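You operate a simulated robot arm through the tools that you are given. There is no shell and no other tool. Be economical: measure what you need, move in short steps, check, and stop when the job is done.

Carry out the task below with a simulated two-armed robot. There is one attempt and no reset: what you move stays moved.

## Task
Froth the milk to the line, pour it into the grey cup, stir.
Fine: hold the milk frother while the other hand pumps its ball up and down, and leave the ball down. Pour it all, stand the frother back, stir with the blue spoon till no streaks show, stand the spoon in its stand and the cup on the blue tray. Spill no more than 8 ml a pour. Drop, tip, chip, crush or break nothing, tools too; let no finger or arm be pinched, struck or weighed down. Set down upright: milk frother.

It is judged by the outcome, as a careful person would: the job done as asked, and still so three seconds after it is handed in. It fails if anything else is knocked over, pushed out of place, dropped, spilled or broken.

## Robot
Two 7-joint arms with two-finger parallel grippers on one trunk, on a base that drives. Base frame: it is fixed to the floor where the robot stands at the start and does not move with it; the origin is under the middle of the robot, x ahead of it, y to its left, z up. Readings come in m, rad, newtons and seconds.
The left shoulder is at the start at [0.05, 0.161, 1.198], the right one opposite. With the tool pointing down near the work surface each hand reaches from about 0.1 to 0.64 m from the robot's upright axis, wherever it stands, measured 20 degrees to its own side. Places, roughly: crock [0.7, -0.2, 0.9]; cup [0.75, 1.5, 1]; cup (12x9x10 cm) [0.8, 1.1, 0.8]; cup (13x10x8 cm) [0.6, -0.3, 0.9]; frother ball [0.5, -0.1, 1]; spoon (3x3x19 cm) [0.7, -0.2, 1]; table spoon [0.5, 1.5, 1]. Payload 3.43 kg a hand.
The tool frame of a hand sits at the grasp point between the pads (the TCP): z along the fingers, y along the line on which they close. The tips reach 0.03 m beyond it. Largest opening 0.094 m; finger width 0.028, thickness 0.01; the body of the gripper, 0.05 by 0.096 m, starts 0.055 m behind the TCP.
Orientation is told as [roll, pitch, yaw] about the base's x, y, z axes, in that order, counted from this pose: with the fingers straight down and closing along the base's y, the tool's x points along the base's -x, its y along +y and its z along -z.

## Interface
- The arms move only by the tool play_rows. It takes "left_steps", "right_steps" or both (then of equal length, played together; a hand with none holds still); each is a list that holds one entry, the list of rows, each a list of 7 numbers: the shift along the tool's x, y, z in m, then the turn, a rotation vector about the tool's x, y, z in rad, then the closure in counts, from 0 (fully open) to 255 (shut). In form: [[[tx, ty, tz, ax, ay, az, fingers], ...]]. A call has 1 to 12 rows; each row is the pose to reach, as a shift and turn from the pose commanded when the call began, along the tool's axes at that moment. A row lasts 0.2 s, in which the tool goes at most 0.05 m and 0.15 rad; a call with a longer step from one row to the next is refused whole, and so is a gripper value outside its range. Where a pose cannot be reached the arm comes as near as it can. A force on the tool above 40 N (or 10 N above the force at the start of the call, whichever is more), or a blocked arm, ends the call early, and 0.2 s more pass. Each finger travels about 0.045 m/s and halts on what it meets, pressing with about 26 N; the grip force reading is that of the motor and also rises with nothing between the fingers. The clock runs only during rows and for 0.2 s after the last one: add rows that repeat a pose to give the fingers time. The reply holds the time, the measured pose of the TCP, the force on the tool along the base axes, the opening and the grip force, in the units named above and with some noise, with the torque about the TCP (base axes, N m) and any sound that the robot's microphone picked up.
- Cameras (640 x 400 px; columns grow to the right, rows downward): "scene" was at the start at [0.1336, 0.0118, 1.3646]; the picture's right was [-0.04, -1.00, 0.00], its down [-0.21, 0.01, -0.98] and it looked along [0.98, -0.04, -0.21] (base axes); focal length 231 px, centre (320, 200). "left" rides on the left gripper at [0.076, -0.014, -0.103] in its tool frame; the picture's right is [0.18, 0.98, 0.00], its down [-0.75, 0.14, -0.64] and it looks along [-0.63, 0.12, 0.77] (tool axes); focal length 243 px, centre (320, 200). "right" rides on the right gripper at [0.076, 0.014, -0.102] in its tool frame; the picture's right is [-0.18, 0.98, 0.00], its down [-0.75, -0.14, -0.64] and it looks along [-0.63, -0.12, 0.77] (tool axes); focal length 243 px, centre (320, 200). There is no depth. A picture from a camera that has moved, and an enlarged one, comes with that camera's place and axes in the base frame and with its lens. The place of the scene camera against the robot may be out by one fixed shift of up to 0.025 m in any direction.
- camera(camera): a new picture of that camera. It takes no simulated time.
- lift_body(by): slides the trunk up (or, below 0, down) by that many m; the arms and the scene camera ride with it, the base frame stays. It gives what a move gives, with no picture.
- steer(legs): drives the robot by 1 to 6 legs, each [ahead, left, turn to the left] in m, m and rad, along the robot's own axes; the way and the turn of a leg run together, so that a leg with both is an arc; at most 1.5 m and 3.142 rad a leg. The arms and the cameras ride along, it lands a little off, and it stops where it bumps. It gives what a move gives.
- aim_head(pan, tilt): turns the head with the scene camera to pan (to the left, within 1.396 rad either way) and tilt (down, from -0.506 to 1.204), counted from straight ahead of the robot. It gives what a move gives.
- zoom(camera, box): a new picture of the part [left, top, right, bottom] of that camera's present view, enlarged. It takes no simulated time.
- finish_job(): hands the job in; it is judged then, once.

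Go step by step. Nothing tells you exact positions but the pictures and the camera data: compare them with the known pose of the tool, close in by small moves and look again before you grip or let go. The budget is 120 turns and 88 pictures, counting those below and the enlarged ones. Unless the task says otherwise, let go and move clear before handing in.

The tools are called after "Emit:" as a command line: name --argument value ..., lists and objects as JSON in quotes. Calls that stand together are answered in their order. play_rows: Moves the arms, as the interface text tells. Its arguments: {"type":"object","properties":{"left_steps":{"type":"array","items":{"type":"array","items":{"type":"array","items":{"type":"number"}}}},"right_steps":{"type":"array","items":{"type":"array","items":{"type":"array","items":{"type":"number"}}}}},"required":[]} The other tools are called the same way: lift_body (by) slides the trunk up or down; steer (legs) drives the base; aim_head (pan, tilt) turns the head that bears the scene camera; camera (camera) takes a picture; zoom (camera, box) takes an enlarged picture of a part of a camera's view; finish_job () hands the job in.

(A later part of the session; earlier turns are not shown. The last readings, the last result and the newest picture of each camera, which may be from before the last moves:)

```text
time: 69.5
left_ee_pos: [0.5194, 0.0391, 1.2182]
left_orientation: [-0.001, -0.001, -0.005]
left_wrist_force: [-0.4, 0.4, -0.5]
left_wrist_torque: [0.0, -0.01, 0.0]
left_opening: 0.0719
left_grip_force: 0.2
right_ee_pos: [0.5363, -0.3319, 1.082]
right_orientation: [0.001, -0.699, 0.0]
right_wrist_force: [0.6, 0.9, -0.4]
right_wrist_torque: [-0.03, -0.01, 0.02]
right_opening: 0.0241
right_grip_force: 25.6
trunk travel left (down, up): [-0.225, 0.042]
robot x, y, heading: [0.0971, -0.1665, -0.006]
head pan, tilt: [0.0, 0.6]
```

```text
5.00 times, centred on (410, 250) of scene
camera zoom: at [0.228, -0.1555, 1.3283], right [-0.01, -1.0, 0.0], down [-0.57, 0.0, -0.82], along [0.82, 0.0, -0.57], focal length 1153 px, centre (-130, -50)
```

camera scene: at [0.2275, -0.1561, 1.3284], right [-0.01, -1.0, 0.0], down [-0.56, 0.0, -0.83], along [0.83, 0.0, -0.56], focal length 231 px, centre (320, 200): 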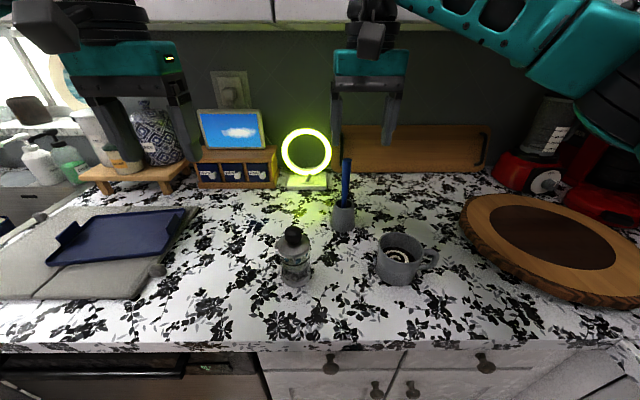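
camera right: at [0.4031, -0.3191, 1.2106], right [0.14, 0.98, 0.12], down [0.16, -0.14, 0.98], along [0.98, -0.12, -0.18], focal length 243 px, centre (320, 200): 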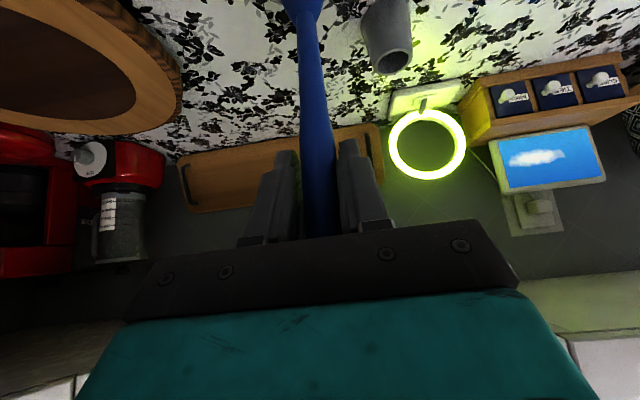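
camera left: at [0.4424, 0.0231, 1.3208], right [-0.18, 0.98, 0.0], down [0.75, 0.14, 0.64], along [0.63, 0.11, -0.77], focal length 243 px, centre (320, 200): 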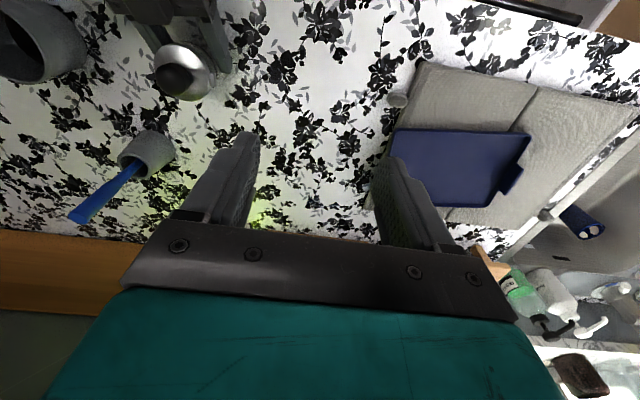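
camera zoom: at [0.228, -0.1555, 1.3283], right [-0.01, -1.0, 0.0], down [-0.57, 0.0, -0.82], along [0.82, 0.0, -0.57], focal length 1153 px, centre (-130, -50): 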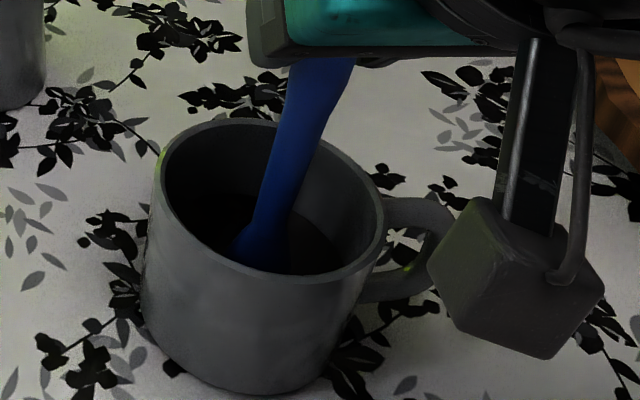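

No streaks visible. Lift the spoon straight up and look in the cup.

Emit:
play_rows --right_steps '[[[-0.013, 0, -0.0154, 0, 0, 0, 255], [-0.0259, 0, -0.0308, 0, 0, 0, 255], [-0.0389, 0, -0.0462, 0, 0, 0, 255], [-0.0518, 0, -0.0616, 0, 0, 0, 255], [-0.0648, 0, -0.077, 0, 0, 0, 255], [-0.0648, 0, -0.077, 0, 0, 0, 255], [-0.0648, 0, -0.077, 0, 0, 0, 255]]]'

Emit:
zoom --camera "scene" --box '[340, 160, 470, 290]'

```text
time: 71.1
left_ee_pos: [0.5186, 0.0376, 1.2172]
left_orientation: [0.0, -0.001, -0.005]
left_wrist_force: [-0.3, 0.4, 0.0]
left_wrist_torque: [0.04, 0.03, -0.01]
left_opening: 0.0719
left_grip_force: 0.0
right_ee_pos: [0.5371, -0.3336, 1.1829]
right_orientation: [0.001, -0.698, 0.001]
right_wrist_force: [-0.6, -0.2, -0.4]
right_wrist_torque: [0.04, -0.02, 0.02]
right_opening: 0.0244
right_grip_force: 25.7
trunk travel left (down, up): [-0.225, 0.042]
robot x, y, heading: [0.0945, -0.1729, -0.004]
head pan, tilt: [0.0, 0.6]
```

```text
3.08 times, centred on (405, 225) of scene
camera zoom: at [0.2277, -0.156, 1.3284], right [-0.01, -1.0, 0.0], down [-0.56, 0.0, -0.83], along [0.83, 0.0, -0.56], focal length 710 px, centre (58, 123)
```

zoom: 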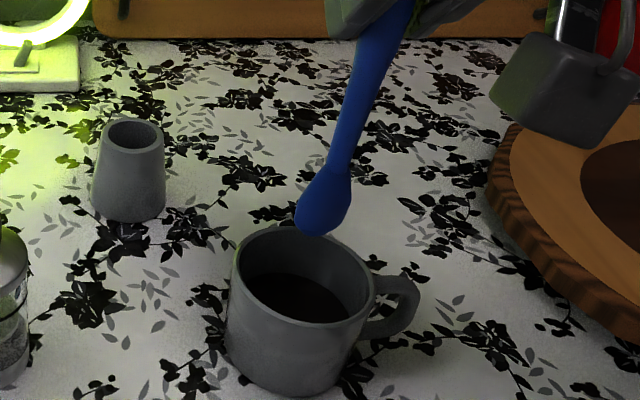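

Streak-free. Carry the spoon back above the crock.

Emit:
play_rows --right_steps '[[[-0.0185, 0.0136, 0.0156, 0, 0, 0, 255], [-0.037, 0.0271, 0.0311, 0, 0, 0, 255], [-0.0555, 0.0407, 0.0467, 0, 0, 0, 255], [-0.074, 0.0543, 0.0623, 0, 0, 0, 255], [-0.0925, 0.0679, 0.0779, 0, 0, 0, 255], [-0.111, 0.0814, 0.0934, 0, 0, 0, 255], [-0.1295, 0.095, 0.109, 0, 0, 0, 255], [-0.1295, 0.095, 0.109, 0, 0, 0, 255]]]'

Emit:
zoom --camera "scene" --box '[280, 130, 400, 250]'

```text
time: 72.9
left_ee_pos: [0.5192, 0.0379, 1.2185]
left_orientation: [0.0, 0.0, -0.006]
left_wrist_force: [-0.4, 0.0, -0.2]
left_wrist_torque: [0.02, 0.01, 0.0]
left_opening: 0.0713
left_grip_force: 0.0
right_ee_pos: [0.7071, -0.237, 1.1824]
right_orientation: [0.0, -0.701, -0.001]
right_wrist_force: [-1.2, -0.2, -0.7]
right_wrist_torque: [-0.01, 0.02, -0.02]
right_opening: 0.0235
right_grip_force: 25.8
trunk travel left (down, up): [-0.225, 0.042]
robot x, y, heading: [0.0986, -0.1697, -0.011]
head pan, tilt: [0.0, 0.6]
```

```text
3.33 times, centred on (340, 190) of scene
camera zoom: at [0.2275, -0.1563, 1.3284], right [-0.01, -1.0, 0.0], down [-0.56, 0.0, -0.83], along [0.83, 0.0, -0.56], focal length 769 px, centre (253, 233)
```

zoom: 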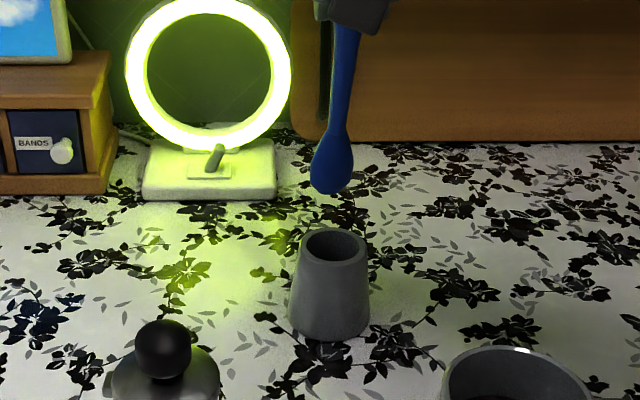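

Emit:
zoom --camera "left" --box '[60, 90, 240, 250]'

Emit:
zoom --camera "scene" --box '[320, 170, 360, 220]'

```text
2.50 times, centred on (150, 170) of left
camera zoom: at [0.4425, 0.0226, 1.3208], right [-0.18, 0.98, 0.0], down [0.75, 0.14, 0.64], along [0.63, 0.12, -0.77], focal length 606 px, centre (745, 275)
```

zoom: 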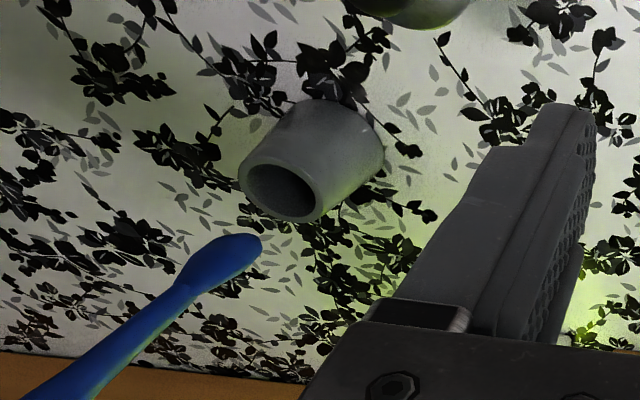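

```text
8.00 times, centred on (340, 195) of scene
camera zoom: at [0.2275, -0.1563, 1.3284], right [-0.01, -1.0, 0.0], down [-0.56, 0.0, -0.83], along [0.83, 0.0, -0.56], focal length 1845 px, centre (160, 240)
```

zoom: 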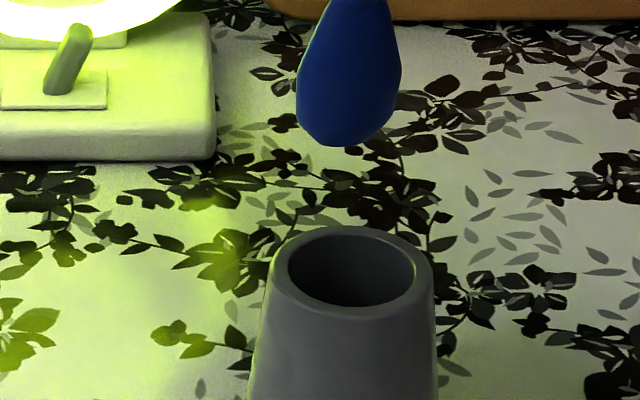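

Triangulating: crock mouth at [0.707,-0.2365,0.978], spoon bowl at [0.712,-0.232]. I correct by ~5 mm and lower to just above the rim.

Emit:
play_rows --right_steps '[[[0.0038, -0.0045, -0.0032, 0, 0, 0, 255], [0.013, -0.0045, 0.0078, 0, 0, 0, 255], [0.023, -0.0045, 0.0195, 0, 0, 0, 255], [0.0328, -0.0045, 0.0312, 0, 0, 0, 255], [0.0328, -0.0045, 0.0312, 0, 0, 0, 255]]]'

Emit:
zoom --camera "left" --box '[60, 90, 240, 250]'

Emit:
zoom --camera "scene" --box '[320, 170, 360, 220]'

```text
time: 74.1
left_ee_pos: [0.5199, 0.0379, 1.218]
left_orientation: [0.0, 0.0, -0.005]
left_wrist_force: [0.5, 0.3, -0.5]
left_wrist_torque: [-0.03, 0.0, 0.06]
left_opening: 0.0721
left_grip_force: 0.0
right_ee_pos: [0.7019, -0.2423, 1.1362]
right_orientation: [0.001, -0.7, 0.0]
right_wrist_force: [0.4, 0.8, -0.5]
right_wrist_torque: [0.01, 0.01, -0.03]
right_opening: 0.0235
right_grip_force: 26.0
trunk travel left (down, up): [-0.225, 0.042]
robot x, y, heading: [0.0977, -0.1748, -0.002]
head pan, tilt: [0.0, 0.6]
```

```text
2.50 times, centred on (150, 170) of left
camera zoom: at [0.4426, 0.0229, 1.3208], right [-0.18, 0.98, 0.0], down [0.75, 0.14, 0.64], along [0.63, 0.12, -0.77], focal length 606 px, centre (745, 275)
```

zoom: 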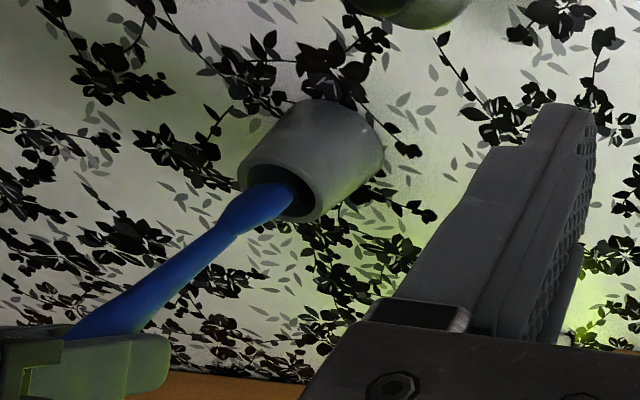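

```text
8.00 times, centred on (340, 195) of scene
camera zoom: at [0.2276, -0.156, 1.3284], right [-0.01, -1.0, 0.0], down [-0.56, 0.0, -0.83], along [0.83, 0.0, -0.56], focal length 1845 px, centre (160, 240)
```

zoom: 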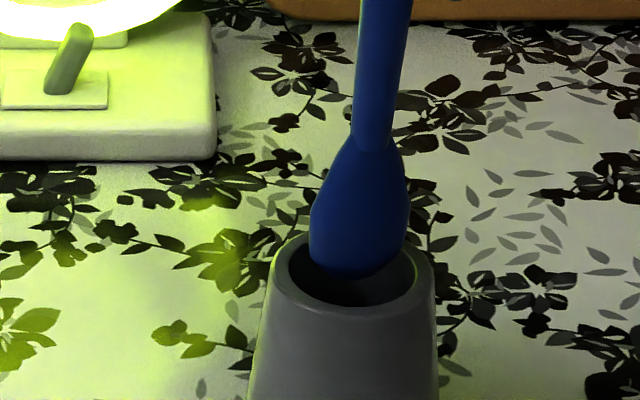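

Aligned with the mouth. Lower the spoon into the crock.

Emit:
play_rows --right_steps '[[[0.0083, 0, 0.0098, 0, 0, 0, 255], [0.0165, 0, 0.0196, 0, 0, 0, 255], [0.0248, 0, 0.0294, 0, 0, 0, 255], [0.033, 0, 0.0392, 0, 0, 0, 255], [0.0393, 0, 0.0467, 0, 0, 0, 255], [0.0393, 0, 0.0467, 0, 0, 0, 255]]]'

Emit:
zoom --camera "scene" --box '[280, 130, 400, 250]'

```text
time: 75.5
left_ee_pos: [0.5195, 0.0377, 1.2179]
left_orientation: [0.002, 0.001, -0.007]
left_wrist_force: [0.3, -0.1, -0.5]
left_wrist_torque: [0.0, 0.02, 0.0]
left_opening: 0.0723
left_grip_force: 0.0
right_ee_pos: [0.7018, -0.2416, 1.0762]
right_orientation: [0.0, -0.7, -0.001]
right_wrist_force: [-0.5, -1.0, -0.9]
right_wrist_torque: [-0.02, -0.03, 0.05]
right_opening: 0.0235
right_grip_force: 26.6
trunk travel left (down, up): [-0.225, 0.042]
robot x, y, heading: [0.0966, -0.1731, -0.003]
head pan, tilt: [0.0, 0.6]
```

```text
3.33 times, centred on (340, 190) of scene
camera zoom: at [0.2277, -0.156, 1.3284], right [-0.01, -1.0, 0.0], down [-0.56, 0.0, -0.83], along [0.83, 0.0, -0.56], focal length 769 px, centre (253, 233)
```

zoom: 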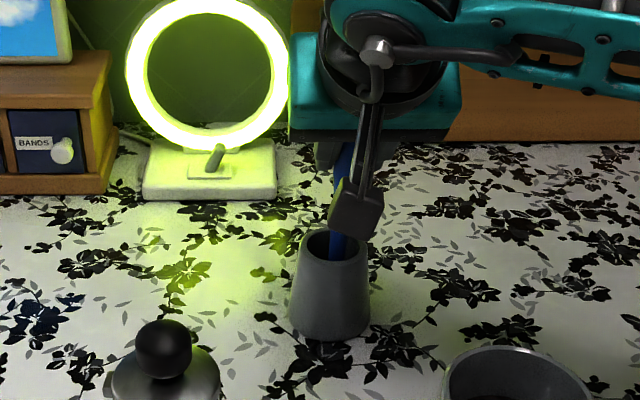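

Emit:
play_rows --right_steps '[[[0.0015, 0, 0.0018, 0, 0, 0, 255], [0.003, 0, 0.0035, 0, 0, 0, 255], [0.003, 0, 0.0035, 0, 0, 0, 255]]]'

```text
time: 76.3
left_ee_pos: [0.5188, 0.0382, 1.2191]
left_orientation: [0.001, -0.002, -0.005]
left_wrist_force: [-0.7, 0.0, -0.8]
left_wrist_torque: [-0.01, 0.02, 0.02]
left_opening: 0.0721
left_grip_force: 0.1
right_ee_pos: [0.7005, -0.2426, 1.0721]
right_orientation: [0.001, -0.699, 0.0]
right_wrist_force: [0.6, -0.1, 2.1]
right_wrist_torque: [-0.06, 0.03, -0.02]
right_opening: 0.0234
right_grip_force: 26.2
trunk travel left (down, up): [-0.225, 0.042]
robot x, y, heading: [0.1005, -0.1694, -0.006]
head pan, tilt: [0.0, 0.6]
```

Bottom touched lightly (2 N). Open gently and withdraw.

Emit:
play_rows --right_steps '[[[0, 0, 0, 0, 0, 0, 190], [0, 0, 0, 0, 0, 0, 150], [0, 0, 0, 0, 0, 0, 110], [0, 0, 0, 0, 0, 0, 70], [0, 0, 0, 0, 0, 0, 60], [0, 0, -0.02, 0, 0, 0, 60], [0, 0, -0.05, 0, 0, 0, 60], [0, 0, -0.09, 0, 0, 0, 60], [0, 0, -0.13, 0, 0, 0, 60], [0, 0, -0.13, 0, 0, 0, 60]]]'

Emit:
camera --camera "scene"

Emit:
camera --camera "right"

```text
time: 78.5
left_ee_pos: [0.5206, 0.0376, 1.219]
left_orientation: [0.001, 0.001, -0.005]
left_wrist_force: [-0.4, -0.5, -0.1]
left_wrist_torque: [-0.01, -0.03, 0.01]
left_opening: 0.072
left_grip_force: 0.0
right_ee_pos: [0.6175, -0.2413, 1.1692]
right_orientation: [0.0, -0.7, 0.0]
right_wrist_force: [-0.5, 1.0, -0.6]
right_wrist_torque: [0.04, 0.02, 0.01]
right_opening: 0.072
right_grip_force: 0.0
trunk travel left (down, up): [-0.225, 0.042]
robot x, y, heading: [0.0995, -0.1707, -0.013]
head pan, tilt: [0.0, 0.6]
```

```text
19 pictures are left
camera scene: at [0.2279, -0.1561, 1.3283], right [-0.01, -1.0, 0.0], down [-0.57, 0.0, -0.82], along [0.82, 0.0, -0.57], focal length 231 px, centre (320, 200)
```

scene: 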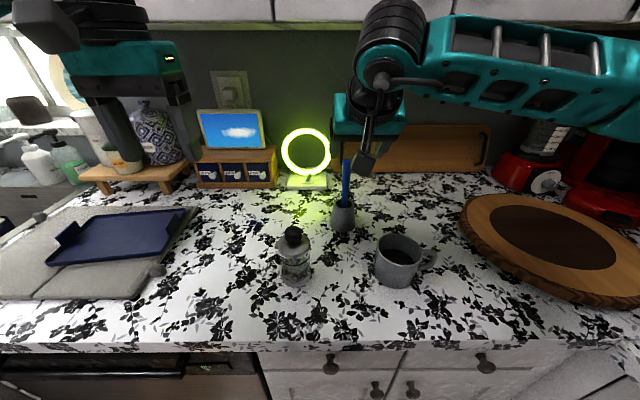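

```text
18 pictures are left
camera right: at [0.4941, -0.2264, 1.1995], right [0.14, 0.98, 0.12], down [0.16, -0.14, 0.98], along [0.98, -0.12, -0.18], focal length 243 px, centre (320, 200)
```

right: 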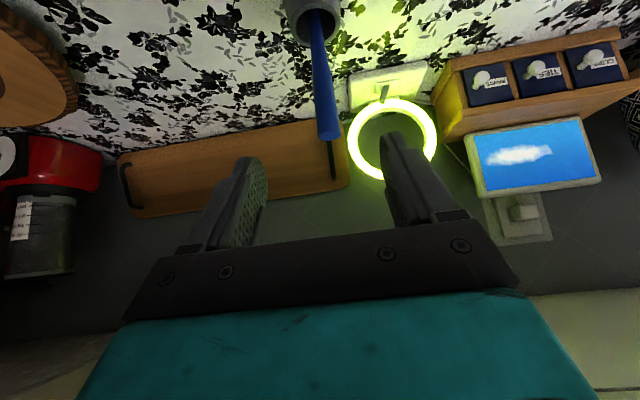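

Spoon is back in its stand, frother upright. The cup's outer diameter measures ~8.8 cm, so I'll grip its body from above with the left hand closing along x (handle points to −y). First the right hand clears out and the left hand turns 90°.

Emit:
play_rows --right_steps '[[[0.0036, -0.036, -0.018, 0, 0, 0, 60], [0.0071, -0.071, -0.036, 0, 0, 0, 60], [0.0107, -0.107, -0.054, 0, 0, 0, 60], [0.0143, -0.143, -0.072, 0, 0, 0, 60], [0.0178, -0.178, -0.09, 0, 0, 0, 60], [0.0214, -0.214, -0.108, 0, 0, 0, 60], [0.025, -0.25, -0.1256, 0, 0, 0, 60], [0.025, -0.25, -0.1256, 0, 0, 0, 60], [0.025, -0.25, -0.1256, 0, 0, 0, 60], [0.025, -0.25, -0.1256, 0, 0, 0, 60], [0.025, -0.25, -0.1256, 0, 0, 0, 60], [0.025, -0.25, -0.1256, 0, 0, 0, 60]]]' --left_steps '[[[0, 0, 0, 0, 0, 0.131, 0], [0, 0, 0, 0, 0, 0.262, 0], [0, 0, 0, 0, 0, 0.393, 0], [0, 0, 0, 0, 0, 0.524, 0], [0, 0, 0, 0, 0, 0.655, 0], [0, 0, 0, 0, 0, 0.786, 0], [0, 0, 0, 0, 0, 0.917, 0], [0, 0, 0, 0, 0, 1.048, 0], [0, 0, 0, 0, 0, 1.179, 0], [0, 0, 0, 0, 0, 1.31, 0], [0, 0, 0, 0, 0, 1.441, 0], [0, 0, 0, 0, 0, 1.571, 0]]]'

```text
time: 81.1
left_ee_pos: [0.5178, 0.0369, 1.219]
left_orientation: [-0.001, 0.0, -1.577]
left_wrist_force: [-0.3, -0.4, -0.3]
left_wrist_torque: [-0.01, -0.01, -0.01]
left_opening: 0.0939
left_grip_force: 0.0
right_ee_pos: [0.5184, -0.4936, 1.2505]
right_orientation: [-0.001, -0.702, 0.002]
right_wrist_force: [-0.1, 0.6, -0.3]
right_wrist_torque: [-0.01, 0.0, -0.01]
right_opening: 0.0719
right_grip_force: 0.1
trunk travel left (down, up): [-0.225, 0.042]
robot x, y, heading: [0.0994, -0.169, -0.008]
head pan, tilt: [0.0, 0.6]
```

Emit:
play_rows --left_steps '[[[-0.04, 0.002, 0, 0, 0, 0, 0], [-0.085, 0.005, 0, 0, 0, 0, 0], [-0.13, 0.007, 0, 0, 0, 0, 0], [-0.175, 0.01, 0.0, 0, 0, 0, 0], [-0.22, 0.012, 0.01, 0, 0, 0, 0], [-0.265, 0.015, 0.025, 0, 0, 0, 0], [-0.305, 0.017, 0.045, 0, 0, 0, 0], [-0.345, 0.019, 0.065, 0, 0, 0, 0], [-0.345, 0.019, 0.07, 0, 0, 0, 0], [-0.345, 0.019, 0.07, 0, 0, 0, 0]]]'

Emit:
camera --camera "left"

Emit:
camera --camera "scene"

```text
time: 83.3
left_ee_pos: [0.5348, -0.3075, 1.1495]
left_orientation: [0.0, 0.001, -1.576]
left_wrist_force: [-0.6, 1.1, 0.3]
left_wrist_torque: [-0.03, 0.03, 0.01]
left_opening: 0.094
left_grip_force: 0.1
right_ee_pos: [0.5197, -0.494, 1.2505]
right_orientation: [-0.001, -0.7, 0.001]
right_wrist_force: [-0.2, -0.1, -0.6]
right_wrist_torque: [-0.04, -0.02, 0.02]
right_opening: 0.072
right_grip_force: 0.0
trunk travel left (down, up): [-0.225, 0.042]
robot x, y, heading: [0.0987, -0.1718, -0.002]
head pan, tilt: [0.0, 0.6]
```

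```text
17 pictures are left
camera left: at [0.5212, -0.2315, 1.2519], right [0.98, 0.18, 0.0], down [0.14, -0.75, 0.64], along [0.11, -0.63, -0.77], focal length 243 px, centre (320, 200)
```

left: 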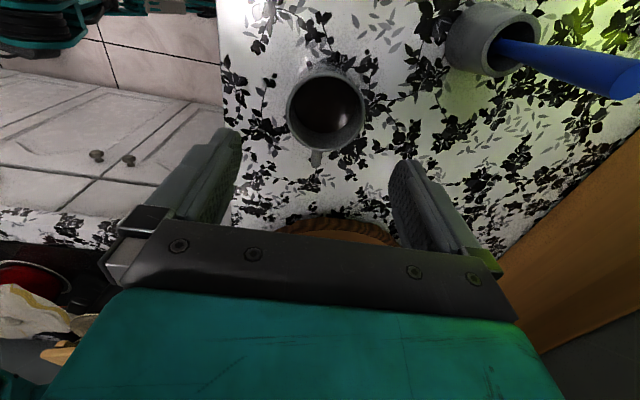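

```text
16 pictures are left
camera scene: at [0.2276, -0.1563, 1.3284], right [-0.01, -1.0, 0.0], down [-0.56, 0.0, -0.83], along [0.83, 0.0, -0.56], focal length 231 px, centre (320, 200)
```

scene: 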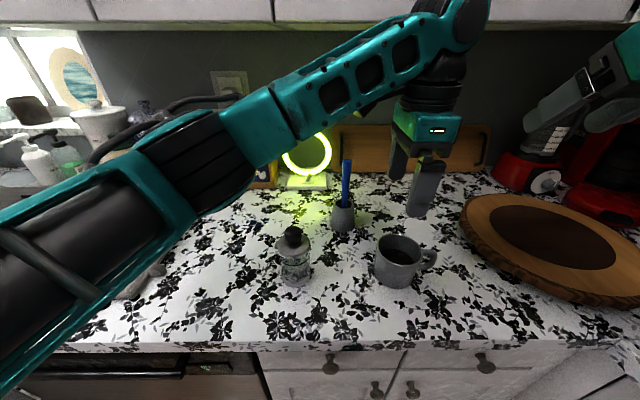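

Emit:
zoom --camera "left" --box '[220, 40, 430, 190]'

```text
2.67 times, centred on (325, 115) of left
camera zoom: at [0.5212, -0.2315, 1.2519], right [0.98, 0.18, 0.0], down [0.14, -0.75, 0.64], along [0.11, -0.63, -0.77], focal length 647 px, centre (307, 427)
```

zoom: 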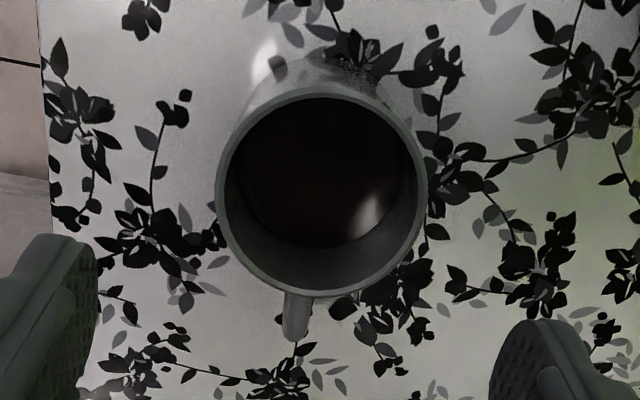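

Rim outer diameter ≈ 8.5 cm, centre ≈ [0.542,-0.323]. I lower to just above the rim and check alignment.

Emit:
play_rows --left_steps '[[[-0.005, 0.0024, 0.033, 0, 0, 0, 0], [-0.01, 0.0048, 0.066, 0, 0, 0, 0], [-0.0155, 0.0072, 0.1, 0, 0, 0, 0], [-0.0155, 0.0072, 0.1, 0, 0, 0, 0], [-0.0155, 0.0072, 0.1, 0, 0, 0, 0]]]'

Emit:
camera --camera "left"

```text
time: 84.5
left_ee_pos: [0.5427, -0.3213, 1.0502]
left_orientation: [0.001, 0.001, -1.577]
left_wrist_force: [-0.1, 0.8, -0.5]
left_wrist_torque: [0.02, 0.01, 0.0]
left_opening: 0.0942
left_grip_force: 0.1
right_ee_pos: [0.5184, -0.4933, 1.2497]
right_orientation: [0.0, -0.697, -0.001]
right_wrist_force: [-0.4, -0.7, -0.6]
right_wrist_torque: [-0.03, -0.03, 0.01]
right_opening: 0.0722
right_grip_force: 0.1
trunk travel left (down, up): [-0.225, 0.042]
robot x, y, heading: [0.0986, -0.1708, -0.006]
head pan, tilt: [0.0, 0.6]
```

```text
14 pictures are left
camera left: at [0.5296, -0.2462, 1.1522], right [0.98, 0.18, 0.0], down [0.14, -0.75, 0.64], along [0.11, -0.63, -0.77], focal length 243 px, centre (320, 200)
```

left: 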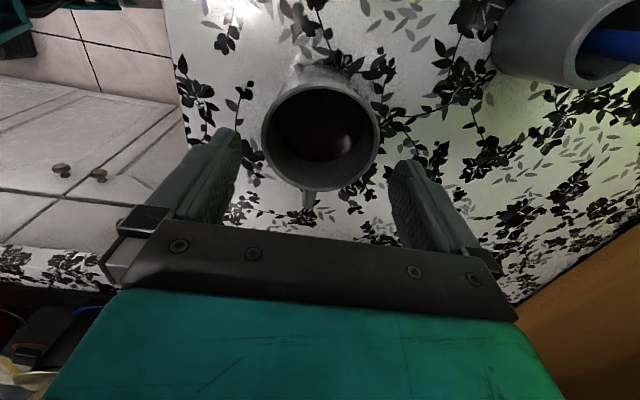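

Centred well within the clearance. I ease down so the tips just pass the rim.

Emit:
play_rows --left_steps '[[[0, -0.0007, 0.008, 0, 0, 0, 0], [0, -0.0007, 0.016, 0, 0, 0, 0], [0, -0.0007, 0.023, 0, 0, 0, 0], [0, -0.0007, 0.03, 0, 0, 0, 0], [0, -0.0007, 0.035, 0, 0, 0, 0]]]'

Emit:
zoom --camera "left" --box '[180, 60, 470, 250]'

```text
time: 85.7
left_ee_pos: [0.5447, -0.3223, 1.0179]
left_orientation: [0.009, -0.006, -1.575]
left_wrist_force: [2.4, 2.2, 24.2]
left_wrist_torque: [-0.08, -1.21, 0.16]
left_opening: 0.0939
left_grip_force: 0.0
right_ee_pos: [0.5165, -0.4923, 1.2519]
right_orientation: [-0.002, -0.7, 0.0]
right_wrist_force: [-0.7, -0.1, 0.0]
right_wrist_torque: [0.02, -0.02, 0.03]
right_opening: 0.072
right_grip_force: 0.1
trunk travel left (down, up): [-0.225, 0.042]
robot x, y, heading: [0.0958, -0.17, -0.004]
head pan, tilt: [0.0, 0.6]
```

```text
2.11 times, centred on (325, 155) of left
camera zoom: at [0.5286, -0.2461, 1.1194], right [0.98, 0.18, 0.01], down [0.13, -0.75, 0.65], along [0.12, -0.63, -0.76], focal length 511 px, centre (310, 295)
```

zoom: 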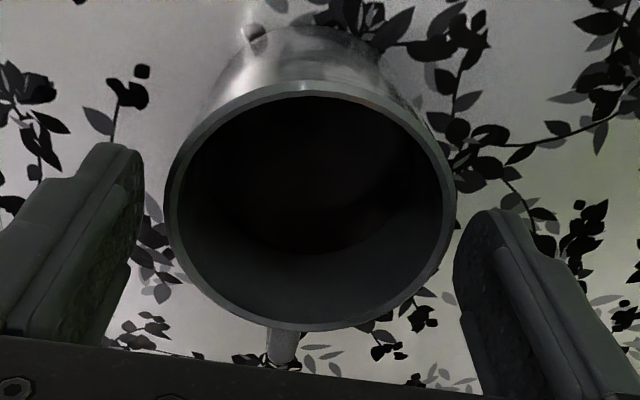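

The +x finger touches the rim (24 N). I back off upward at once and shift +x by 4 mm.

Emit:
play_rows --left_steps '[[[0, 0, -0.01, 0, 0, 0, 0], [0, 0, -0.02, 0, 0, 0, 0], [0, 0.005, -0.02, 0, 0, 0, 0], [0, 0.005, -0.02, 0, 0, 0, 0]]]'

Emit:
zoom --camera "left" --box '[180, 60, 470, 250]'

```text
time: 86.7
left_ee_pos: [0.5488, -0.3241, 1.0333]
left_orientation: [-0.002, 0.001, -1.576]
left_wrist_force: [1.3, -0.9, 0.2]
left_wrist_torque: [-0.03, 0.01, 0.0]
left_opening: 0.0942
left_grip_force: 0.1
right_ee_pos: [0.5175, -0.4927, 1.2504]
right_orientation: [0.0, -0.701, 0.0]
right_wrist_force: [0.1, -0.7, 0.5]
right_wrist_torque: [0.02, 0.04, 0.0]
right_opening: 0.0719
right_grip_force: 0.0
trunk travel left (down, up): [-0.225, 0.042]
robot x, y, heading: [0.101, -0.1719, -0.007]
head pan, tilt: [0.0, 0.6]
```

```text
2.11 times, centred on (325, 155) of left
camera zoom: at [0.5337, -0.2483, 1.1358], right [0.98, 0.18, 0.0], down [0.14, -0.75, 0.64], along [0.11, -0.63, -0.77], focal length 511 px, centre (310, 295)
```

zoom: 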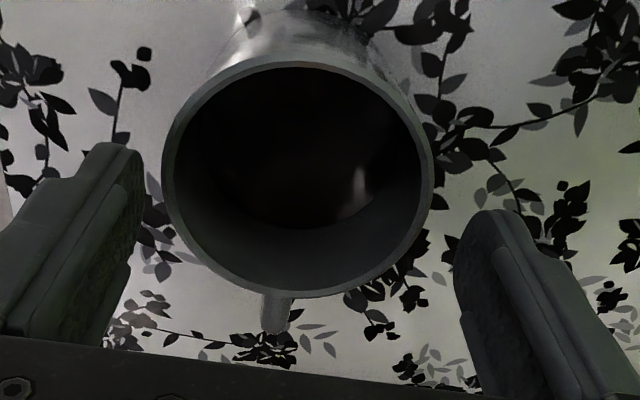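

Comparing fingertips and rim in the same picture, the hand is now centred within 1 mm. Ease down again with a force check.

Emit:
play_rows --left_steps '[[[0, -0.0005, 0.006, 0, 0, 0, 0], [0, -0.0005, 0.012, 0, 0, 0, 0], [0, -0.0005, 0.017, 0, 0, 0, 0], [0, -0.0005, 0.022, 0, 0, 0, 0]]]'

```text
time: 87.7
left_ee_pos: [0.5439, -0.3241, 1.0178]
left_orientation: [0.005, -0.006, -1.583]
left_wrist_force: [-5.1, 3.7, 40.8]
left_wrist_torque: [-0.15, 2.1, -0.2]
left_opening: 0.0941
left_grip_force: 0.0
right_ee_pos: [0.5156, -0.4925, 1.2532]
right_orientation: [0.0, -0.702, 0.0]
right_wrist_force: [-1.0, 0.1, 0.9]
right_wrist_torque: [-0.02, -0.03, 0.01]
right_opening: 0.0719
right_grip_force: 0.2
trunk travel left (down, up): [-0.225, 0.042]
robot x, y, heading: [0.1002, -0.1722, -0.005]
head pan, tilt: [0.0, 0.6]
```

Now the −x finger touches: the cup is too wide for a body grip. I back off at once; instead I'll pinch the near (−x) wall of the rim, after a look for damage.

Emit:
play_rows --left_steps '[[[0, 0, -0.015, 0, 0, 0, 0], [0, 0, -0.035, 0, 0, 0, 30], [0, -0.02, -0.04, 0, 0, 0, 80], [0, -0.045, -0.04, 0, 0, 0, 110], [0, -0.045, -0.04, 0, 0, 0, 110]]]'

Emit:
zoom --camera "left" --box '[180, 40, 500, 250]'

```text
time: 88.9
left_ee_pos: [0.5016, -0.3225, 1.0528]
left_orientation: [-0.001, 0.0, -1.575]
left_wrist_force: [0.0, -0.7, -0.1]
left_wrist_torque: [0.03, -0.03, 0.0]
left_opening: 0.0536
left_grip_force: 0.1
right_ee_pos: [0.5194, -0.4933, 1.2512]
right_orientation: [0.001, -0.697, -0.001]
right_wrist_force: [0.3, -0.8, -0.2]
right_wrist_torque: [0.03, -0.01, 0.01]
right_opening: 0.072
right_grip_force: 0.0
trunk travel left (down, up): [-0.225, 0.042]
robot x, y, heading: [0.0959, -0.1708, -0.001]
head pan, tilt: [0.0, 0.6]
```

```text
1.90 times, centred on (340, 145) of left
camera zoom: at [0.4877, -0.2466, 1.1547], right [0.98, 0.18, 0.0], down [0.14, -0.75, 0.64], along [0.12, -0.63, -0.77], focal length 462 px, centre (282, 305)
```

zoom: 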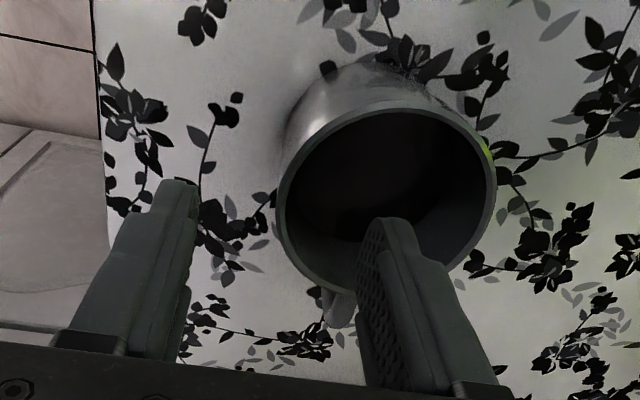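

Emit:
play_rows --left_steps '[[[0, 0.001, 0.014, 0, 0, 0, 110], [0, 0.002, 0.028, 0, 0, 0, 110], [0, 0.002, 0.042, 0, 0, 0, 110], [0, 0.002, 0.057, 0, 0, 0, 110], [0, 0.002, 0.057, 0, 0, 0, 110]]]'

Emit:
zoom --camera "left" --box '[180, 40, 500, 250]'

```text
time: 90.1
left_ee_pos: [0.505, -0.3246, 0.995]
left_orientation: [0.0, 0.001, -1.576]
left_wrist_force: [-0.4, 0.2, 0.8]
left_wrist_torque: [-0.01, 0.0, 0.02]
left_opening: 0.0535
left_grip_force: 0.0
right_ee_pos: [0.517, -0.4925, 1.2504]
right_orientation: [0.001, -0.7, 0.0]
right_wrist_force: [-0.1, -0.8, -0.8]
right_wrist_torque: [-0.01, 0.02, 0.02]
right_opening: 0.072
right_grip_force: 0.1
trunk travel left (down, up): [-0.225, 0.042]
robot x, y, heading: [0.102, -0.1699, -0.01]
head pan, tilt: [0.0, 0.6]
```

```text
1.90 times, centred on (340, 145) of left
camera zoom: at [0.4897, -0.2485, 1.0977], right [0.98, 0.18, 0.0], down [0.14, -0.75, 0.64], along [0.12, -0.63, -0.77], focal length 462 px, centre (282, 305)
```

zoom: 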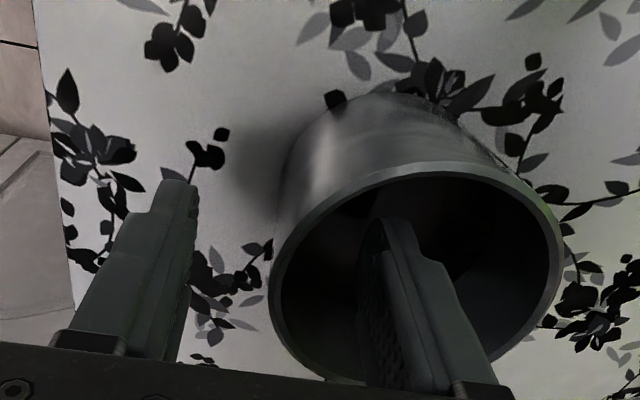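

Straddling the near wall, well centred. Close gently.

Emit:
play_rows --left_steps '[[[0, 0, 0, 0, 0, 0, 150], [0, 0, 0, 0, 0, 0, 180], [0, 0, 0, 0, 0, 0, 205], [0, 0, 0, 0, 0, 0, 225], [0, 0, 0, 0, 0, 0, 245], [0, 0, 0, 0, 0, 0, 255], [0, 0, 0, 0, 0, 0, 255]]]'

```text
time: 91.7
left_ee_pos: [0.5038, -0.3251, 0.9961]
left_orientation: [0.002, -0.001, -1.575]
left_wrist_force: [1.1, 1.5, 5.8]
left_wrist_torque: [0.17, -0.7, 0.04]
left_opening: 0.009
left_grip_force: 26.2
right_ee_pos: [0.519, -0.4932, 1.2505]
right_orientation: [0.0, -0.7, 0.0]
right_wrist_force: [0.3, -0.2, -0.5]
right_wrist_torque: [0.02, 0.0, 0.0]
right_opening: 0.0717
right_grip_force: 0.0
trunk travel left (down, up): [-0.225, 0.042]
robot x, y, heading: [0.1003, -0.1704, -0.005]
head pan, tilt: [0.0, 0.6]
```

Gripped (wall ~9 mm). Test lift of 5 mm.

Emit:
play_rows --left_steps '[[[0, 0, -0.0025, 0, 0, 0, 255], [0, 0, -0.005, 0, 0, 0, 255], [0, 0, -0.007, 0, 0, 0, 255], [0, 0, -0.007, 0, 0, 0, 255], [0, 0, -0.007, 0, 0, 0, 255]]]'

Emit:
zoom --camera "scene" --box '[340, 190, 470, 300]'

```text
time: 92.9
left_ee_pos: [0.5054, -0.3239, 1.0012]
left_orientation: [-0.002, -0.001, -1.577]
left_wrist_force: [0.0, 0.0, -3.4]
left_wrist_torque: [0.05, 0.13, -0.01]
left_opening: 0.0085
left_grip_force: 25.9
right_ee_pos: [0.519, -0.493, 1.2501]
right_orientation: [-0.001, -0.699, 0.0]
right_wrist_force: [-0.2, -0.2, -0.2]
right_wrist_torque: [0.01, 0.03, 0.0]
right_opening: 0.072
right_grip_force: 0.1
trunk travel left (down, up): [-0.225, 0.042]
robot x, y, heading: [0.1002, -0.1748, -0.007]
head pan, tilt: [0.0, 0.6]
```

```text
3.64 times, centred on (405, 245) of scene
camera zoom: at [0.2279, -0.1561, 1.3284], right [-0.01, -1.0, 0.0], down [-0.57, 0.0, -0.82], along [0.82, 0.0, -0.57], focal length 839 px, centre (11, 36)
```

zoom: 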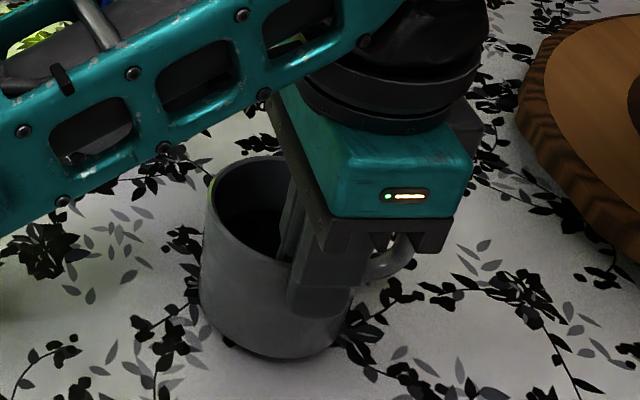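

Fully carried: 3.4 N with just 0.13 Nm — secure. Lift the cup to pass above the frother.

Emit:
play_rows --left_steps '[[[0, 0, -0.008, 0, 0, 0, 255], [0, 0, -0.022, 0, 0, 0, 255], [0, 0, -0.04, 0, 0, 0, 255], [0, 0, -0.06, 0, 0, 0, 255], [0, 0, -0.08, 0, 0, 0, 255], [0, 0, -0.1, 0, 0, 0, 255], [0, 0, -0.12, 0, 0, 0, 255], [0, 0, -0.138, 0, 0, 0, 255], [0, 0, -0.152, 0, 0, 0, 255], [0, 0, -0.162, 0, 0, 0, 255], [0, 0, -0.165, 0, 0, 0, 255], [0, 0, -0.165, 0, 0, 0, 255]]]'

Emit:
camera --camera "scene"

```text
time: 95.5
left_ee_pos: [0.5033, -0.3238, 1.1661]
left_orientation: [0.0, 0.0, -1.577]
left_wrist_force: [-0.4, 0.2, -2.3]
left_wrist_torque: [0.02, 0.14, -0.01]
left_opening: 0.0085
left_grip_force: 26.4
right_ee_pos: [0.5178, -0.4928, 1.2503]
right_orientation: [0.001, -0.699, -0.001]
right_wrist_force: [0.2, 0.3, 1.4]
right_wrist_torque: [0.0, -0.02, 0.03]
right_opening: 0.0717
right_grip_force: 0.0
trunk travel left (down, up): [-0.225, 0.042]
robot x, y, heading: [0.098, -0.1725, -0.008]
head pan, tilt: [0.0, 0.6]
```

```text
8 pictures are left
camera scene: at [0.2279, -0.1561, 1.3284], right [-0.01, -1.0, 0.0], down [-0.57, 0.0, -0.82], along [0.82, 0.0, -0.57], focal length 231 px, centre (320, 200)
```

scene: 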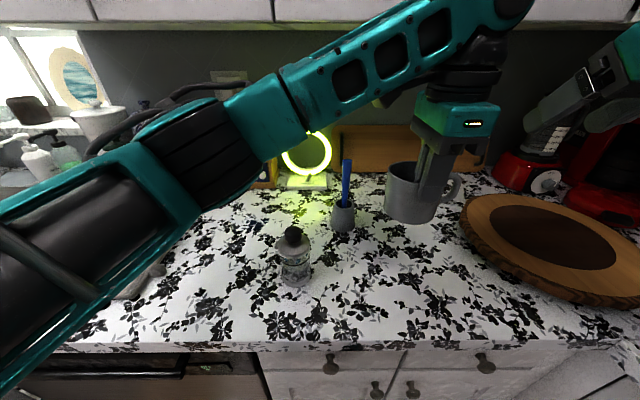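

Level and steady. Drive back a little and left so the tray comes into the left hand's reach.

Emit:
steer --legs '[[-0.06, 0.0, 0.0], [0.0, 0.16, 0.0]]'

```text
time: 98.1
left_ee_pos: [0.4436, -0.1643, 1.1667]
left_orientation: [0.0, 0.0, -1.578]
left_wrist_force: [-0.3, -0.8, -3.4]
left_wrist_torque: [0.02, 0.12, 0.0]
left_opening: 0.0085
left_grip_force: 26.2
right_ee_pos: [0.4573, -0.3339, 1.2505]
right_orientation: [-0.002, -0.697, -0.002]
right_wrist_force: [0.2, 0.2, 0.7]
right_wrist_torque: [-0.01, -0.03, 0.0]
right_opening: 0.0718
right_grip_force: 0.0
trunk travel left (down, up): [-0.225, 0.042]
robot x, y, heading: [0.0412, -0.01, -0.007]
head pan, tilt: [0.0, 0.6]
```

Emit:
play_rows --left_steps '[[[0.015, 0.005, 0, 0, 0, 0, 255], [0.045, 0.016, 0, 0, 0, 0, 255], [0.085, 0.031, 0, 0, 0, 0, 255], [0.125, 0.046, 0, 0, 0, 0, 255], [0.168, 0.061, 0, 0, 0, 0, 255], [0.211, 0.077, 0, 0, 0, 0, 255], [0.254, 0.093, 0, 0, 0, 0, 255], [0.297, 0.108, 0, 0, 0, 0, 255], [0.34, 0.124, 0, 0, 0, 0, 255], [0.378, 0.138, 0, 0, 0, 0, 255], [0.402, 0.147, 0, 0, 0, 0, 255], [0.414, 0.151, 0, 0, 0, 0, 255]]]'

Emit:
aim_head --pan 0.35 --tilt 0.6

Emit:
camera --camera "scene"

Emit:
camera --camera "left"

```text
time: 100.7
left_ee_pos: [0.5994, 0.2504, 1.1663]
left_orientation: [-0.001, 0.0, -1.578]
left_wrist_force: [0.2, -0.1, -2.6]
left_wrist_torque: [0.02, 0.14, -0.01]
left_opening: 0.0086
left_grip_force: 25.9
right_ee_pos: [0.4589, -0.3347, 1.2505]
right_orientation: [0.0, -0.699, -0.001]
right_wrist_force: [-0.5, -0.4, 0.4]
right_wrist_torque: [0.03, 0.01, -0.02]
right_opening: 0.0719
right_grip_force: 0.1
trunk travel left (down, up): [-0.225, 0.042]
robot x, y, heading: [0.0423, -0.0116, -0.007]
head pan, tilt: [0.0, 0.6]
```

```text
time: 101.5
left_ee_pos: [0.5989, 0.2494, 1.1662]
left_orientation: [-0.002, -0.001, -1.579]
left_wrist_force: [0.2, -0.7, -3.4]
left_wrist_torque: [0.03, 0.12, 0.03]
left_opening: 0.0087
left_grip_force: 26.4
right_ee_pos: [0.4587, -0.335, 1.2502]
right_orientation: [0.0, -0.698, -0.001]
right_wrist_force: [0.3, -0.9, 0.2]
right_wrist_torque: [0.01, -0.01, 0.03]
right_opening: 0.0717
right_grip_force: 0.1
trunk travel left (down, up): [-0.225, 0.042]
robot x, y, heading: [0.0425, -0.013, -0.003]
head pan, tilt: [0.351, 0.6]
```

```text
7 pictures are left
camera scene: at [0.1635, 0.034, 1.3284], right [0.34, -0.94, 0.0], down [-0.53, -0.19, -0.82], along [0.78, 0.28, -0.57], focal length 231 px, centre (320, 200)
```

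scene: 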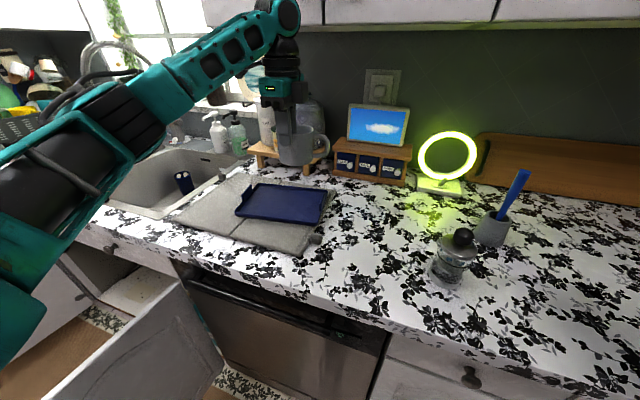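

```text
6 pictures are left
camera left: at [0.5846, 0.3242, 1.2685], right [0.98, 0.18, 0.0], down [0.14, -0.75, 0.64], along [0.11, -0.63, -0.77], focal length 243 px, centre (320, 200)
```

left: 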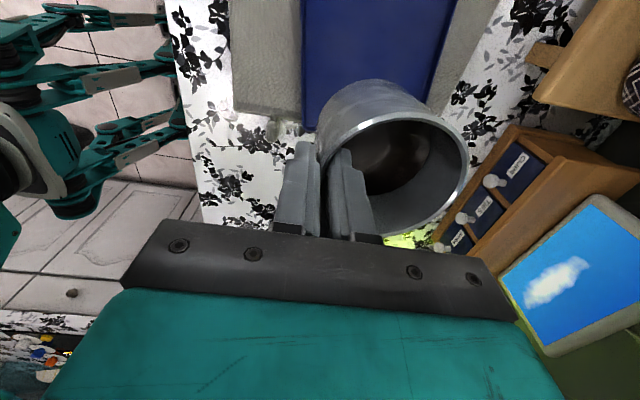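

Tray centre is ≈[0.648,0.296]; the cup is over it. I shift 2 cm inward and lower to a couple of cm above.

Emit:
play_rows --left_steps '[[[0.01, 0.001, 0.005, 0, 0, 0, 255], [0.02, 0.002, 0.02, 0, 0, 0, 255], [0.02, 0.002, 0.04, 0, 0, 0, 255], [0.02, 0.002, 0.06, 0, 0, 0, 255], [0.02, 0.002, 0.08, 0, 0, 0, 255], [0.02, 0.002, 0.1, 0, 0, 0, 255], [0.02, 0.002, 0.115, 0, 0, 0, 255], [0.02, 0.002, 0.125, 0, 0, 0, 255], [0.02, 0.002, 0.13, 0, 0, 0, 255], [0.02, 0.002, 0.13, 0, 0, 0, 255]]]'

Emit:
zoom --camera "scene" --box '[200, 100, 380, 260]'

```text
time: 103.7
left_ee_pos: [0.5997, 0.2679, 1.035]
left_orientation: [-0.002, 0.0, -1.577]
left_wrist_force: [-0.6, 0.3, -3.2]
left_wrist_torque: [0.0, 0.12, 0.02]
left_opening: 0.0084
left_grip_force: 26.0
right_ee_pos: [0.459, -0.3342, 1.2502]
right_orientation: [0.0, -0.697, -0.001]
right_wrist_force: [0.1, 0.1, -0.2]
right_wrist_torque: [-0.02, 0.02, 0.01]
right_opening: 0.0718
right_grip_force: 0.0
trunk travel left (down, up): [-0.225, 0.042]
robot x, y, heading: [0.0431, -0.0103, -0.009]
head pan, tilt: [0.351, 0.6]
```

```text
2.50 times, centred on (290, 180) of scene
camera zoom: at [0.1635, 0.0341, 1.3284], right [0.34, -0.94, 0.0], down [-0.53, -0.19, -0.82], along [0.78, 0.28, -0.57], focal length 577 px, centre (395, 250)
```

zoom: 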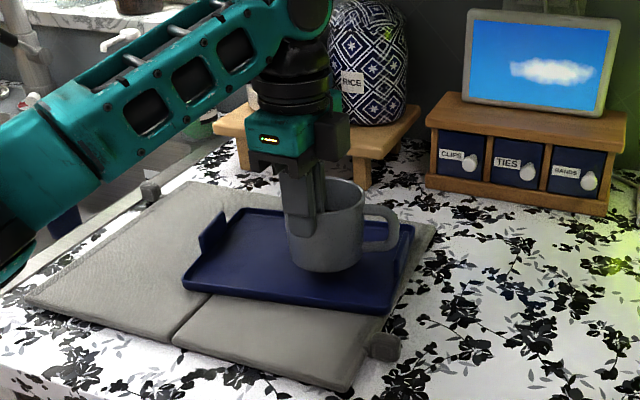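

The cup's handle is near the tray's raised right end, so I move another 3.7 cm left before lowering.

Emit:
play_rows --left_steps '[[[0.012, -0.003, 0, 0, 0, 0, 255], [0.025, -0.006, 0, 0, 0, 0, 255], [0.037, -0.01, 0, 0, 0, 0, 255], [0.037, -0.01, 0.006, 0, 0, 0, 255], [0.037, -0.01, 0.012, 0, 0, 0, 255], [0.037, -0.01, 0.012, 0, 0, 0, 255]]]'

Emit:
zoom --camera "scene" --box '[220, 140, 340, 240]'

```text
time: 105.1
left_ee_pos: [0.5899, 0.3051, 1.0242]
left_orientation: [0.001, 0.002, -1.578]
left_wrist_force: [-0.2, 0.3, -3.3]
left_wrist_torque: [0.02, 0.12, -0.01]
left_opening: 0.0083
left_grip_force: 26.3
right_ee_pos: [0.4589, -0.3343, 1.2499]
right_orientation: [-0.001, -0.698, -0.003]
right_wrist_force: [0.3, 0.7, -0.2]
right_wrist_torque: [-0.01, 0.0, -0.02]
right_opening: 0.0717
right_grip_force: 0.1
trunk travel left (down, up): [-0.225, 0.042]
robot x, y, heading: [0.0368, -0.0132, -0.008]
head pan, tilt: [0.351, 0.6]
```

```text
4.00 times, centred on (280, 190) of scene
camera zoom: at [0.1635, 0.0341, 1.3284], right [0.34, -0.94, 0.0], down [-0.53, -0.19, -0.82], along [0.78, 0.28, -0.57], focal length 923 px, centre (480, 240)
```

zoom: 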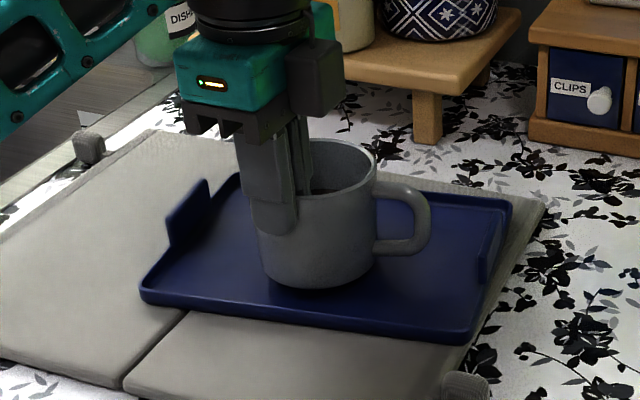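

Nicely over the tray, clear of both raised ends. Creep down.

Emit:
play_rows --left_steps '[[[0, 0, 0.002, 0, 0, 0, 255], [0, 0, 0.004, 0, 0, 0, 255], [0, 0, 0.006, 0, 0, 0, 255], [0, 0, 0.008, 0, 0, 0, 255], [0, 0, 0.008, 0, 0, 0, 255]]]'

```text
time: 106.3
left_ee_pos: [0.5891, 0.3062, 1.016]
left_orientation: [0.0, -0.001, -1.579]
left_wrist_force: [0.2, 0.5, -1.2]
left_wrist_torque: [0.01, 0.02, 0.07]
left_opening: 0.0087
left_grip_force: 26.6
right_ee_pos: [0.4583, -0.3348, 1.25]
right_orientation: [0.001, -0.699, -0.002]
right_wrist_force: [-0.2, 0.1, -0.4]
right_wrist_torque: [0.0, 0.02, -0.02]
right_opening: 0.0719
right_grip_force: 0.0
trunk travel left (down, up): [-0.225, 0.042]
robot x, y, heading: [0.0361, -0.0097, -0.007]
head pan, tilt: [0.351, 0.6]
```

Contact is beginning (load falling to 1.2 N, torque near zero). One more millimetre or two.

Emit:
play_rows --left_steps '[[[0, 0, 0.0008, 0, 0, 0, 255], [0, 0, 0.0016, 0, 0, 0, 255], [0, 0, 0.0016, 0, 0, 0, 255]]]'

```text
time: 107.1
left_ee_pos: [0.5888, 0.3058, 1.0161]
left_orientation: [0.003, 0.001, -1.579]
left_wrist_force: [-2.2, 0.5, 5.3]
left_wrist_torque: [0.06, -0.3, 0.05]
left_opening: 0.0084
left_grip_force: 26.4
right_ee_pos: [0.4567, -0.3351, 1.2501]
right_orientation: [0.002, -0.7, -0.004]
right_wrist_force: [-0.4, -0.1, 0.2]
right_wrist_torque: [0.02, -0.04, -0.01]
right_opening: 0.0718
right_grip_force: 0.0
trunk travel left (down, up): [-0.225, 0.042]
robot x, y, heading: [0.0416, -0.0106, -0.009]
head pan, tilt: [0.351, 0.6]
```

Seated on the tray. Open and lift straight out.

Emit:
play_rows --left_steps '[[[0, 0, -0.0008, 0, 0, 0, 225], [0, 0, -0.0008, 0, 0, 0, 190], [0, 0, -0.0008, 0, 0, 0, 150], [0, 0, -0.0008, 0, 0, 0, 120], [0, 0, -0.0008, 0, 0, 0, 120], [0, 0, -0.015, 0, 0, 0, 120], [0, 0, -0.04, 0, 0, 0, 120], [0, 0, -0.075, 0, 0, 0, 120], [0, 0, -0.115, 0, 0, 0, 120], [0, 0, -0.155, 0, 0, 0, 120], [0, 0, -0.18, 0, 0, 0, 120], [0, 0, -0.18, 0, 0, 0, 120]]]'

Emit:
camera --camera "scene"

Emit:
zoom --camera "left" --box '[260, 20, 500, 200]'

```text
time: 109.7
left_ee_pos: [0.5905, 0.3054, 1.1967]
left_orientation: [0.001, 0.0, -1.577]
left_wrist_force: [-0.9, 0.3, 0.6]
left_wrist_torque: [0.04, 0.0, 0.0]
left_opening: 0.0496
left_grip_force: 0.0
right_ee_pos: [0.4588, -0.3342, 1.2507]
right_orientation: [-0.001, -0.7, -0.001]
right_wrist_force: [-0.2, 0.0, -0.5]
right_wrist_torque: [-0.02, 0.0, -0.03]
right_opening: 0.0723
right_grip_force: 0.1
trunk travel left (down, up): [-0.225, 0.042]
robot x, y, heading: [0.0411, -0.012, -0.005]
head pan, tilt: [0.351, 0.6]
```

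```text
3 pictures are left
camera scene: at [0.1633, 0.0341, 1.3284], right [0.34, -0.94, 0.0], down [-0.53, -0.19, -0.82], along [0.78, 0.28, -0.57], focal length 231 px, centre (320, 200)
```

scene: 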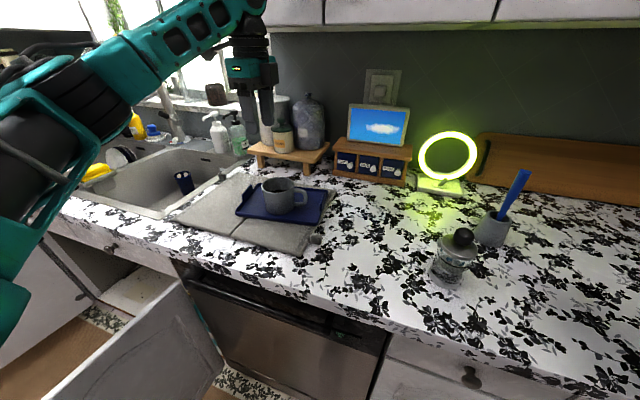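

```text
2.22 times, centred on (380, 110) of left
camera zoom: at [0.5766, 0.3816, 1.2974], right [0.98, 0.18, 0.0], down [0.14, -0.75, 0.64], along [0.11, -0.63, -0.77], focal length 539 px, centre (187, 400)
```

zoom: 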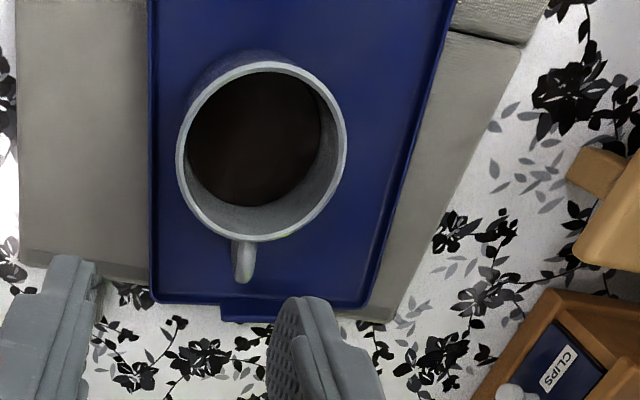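

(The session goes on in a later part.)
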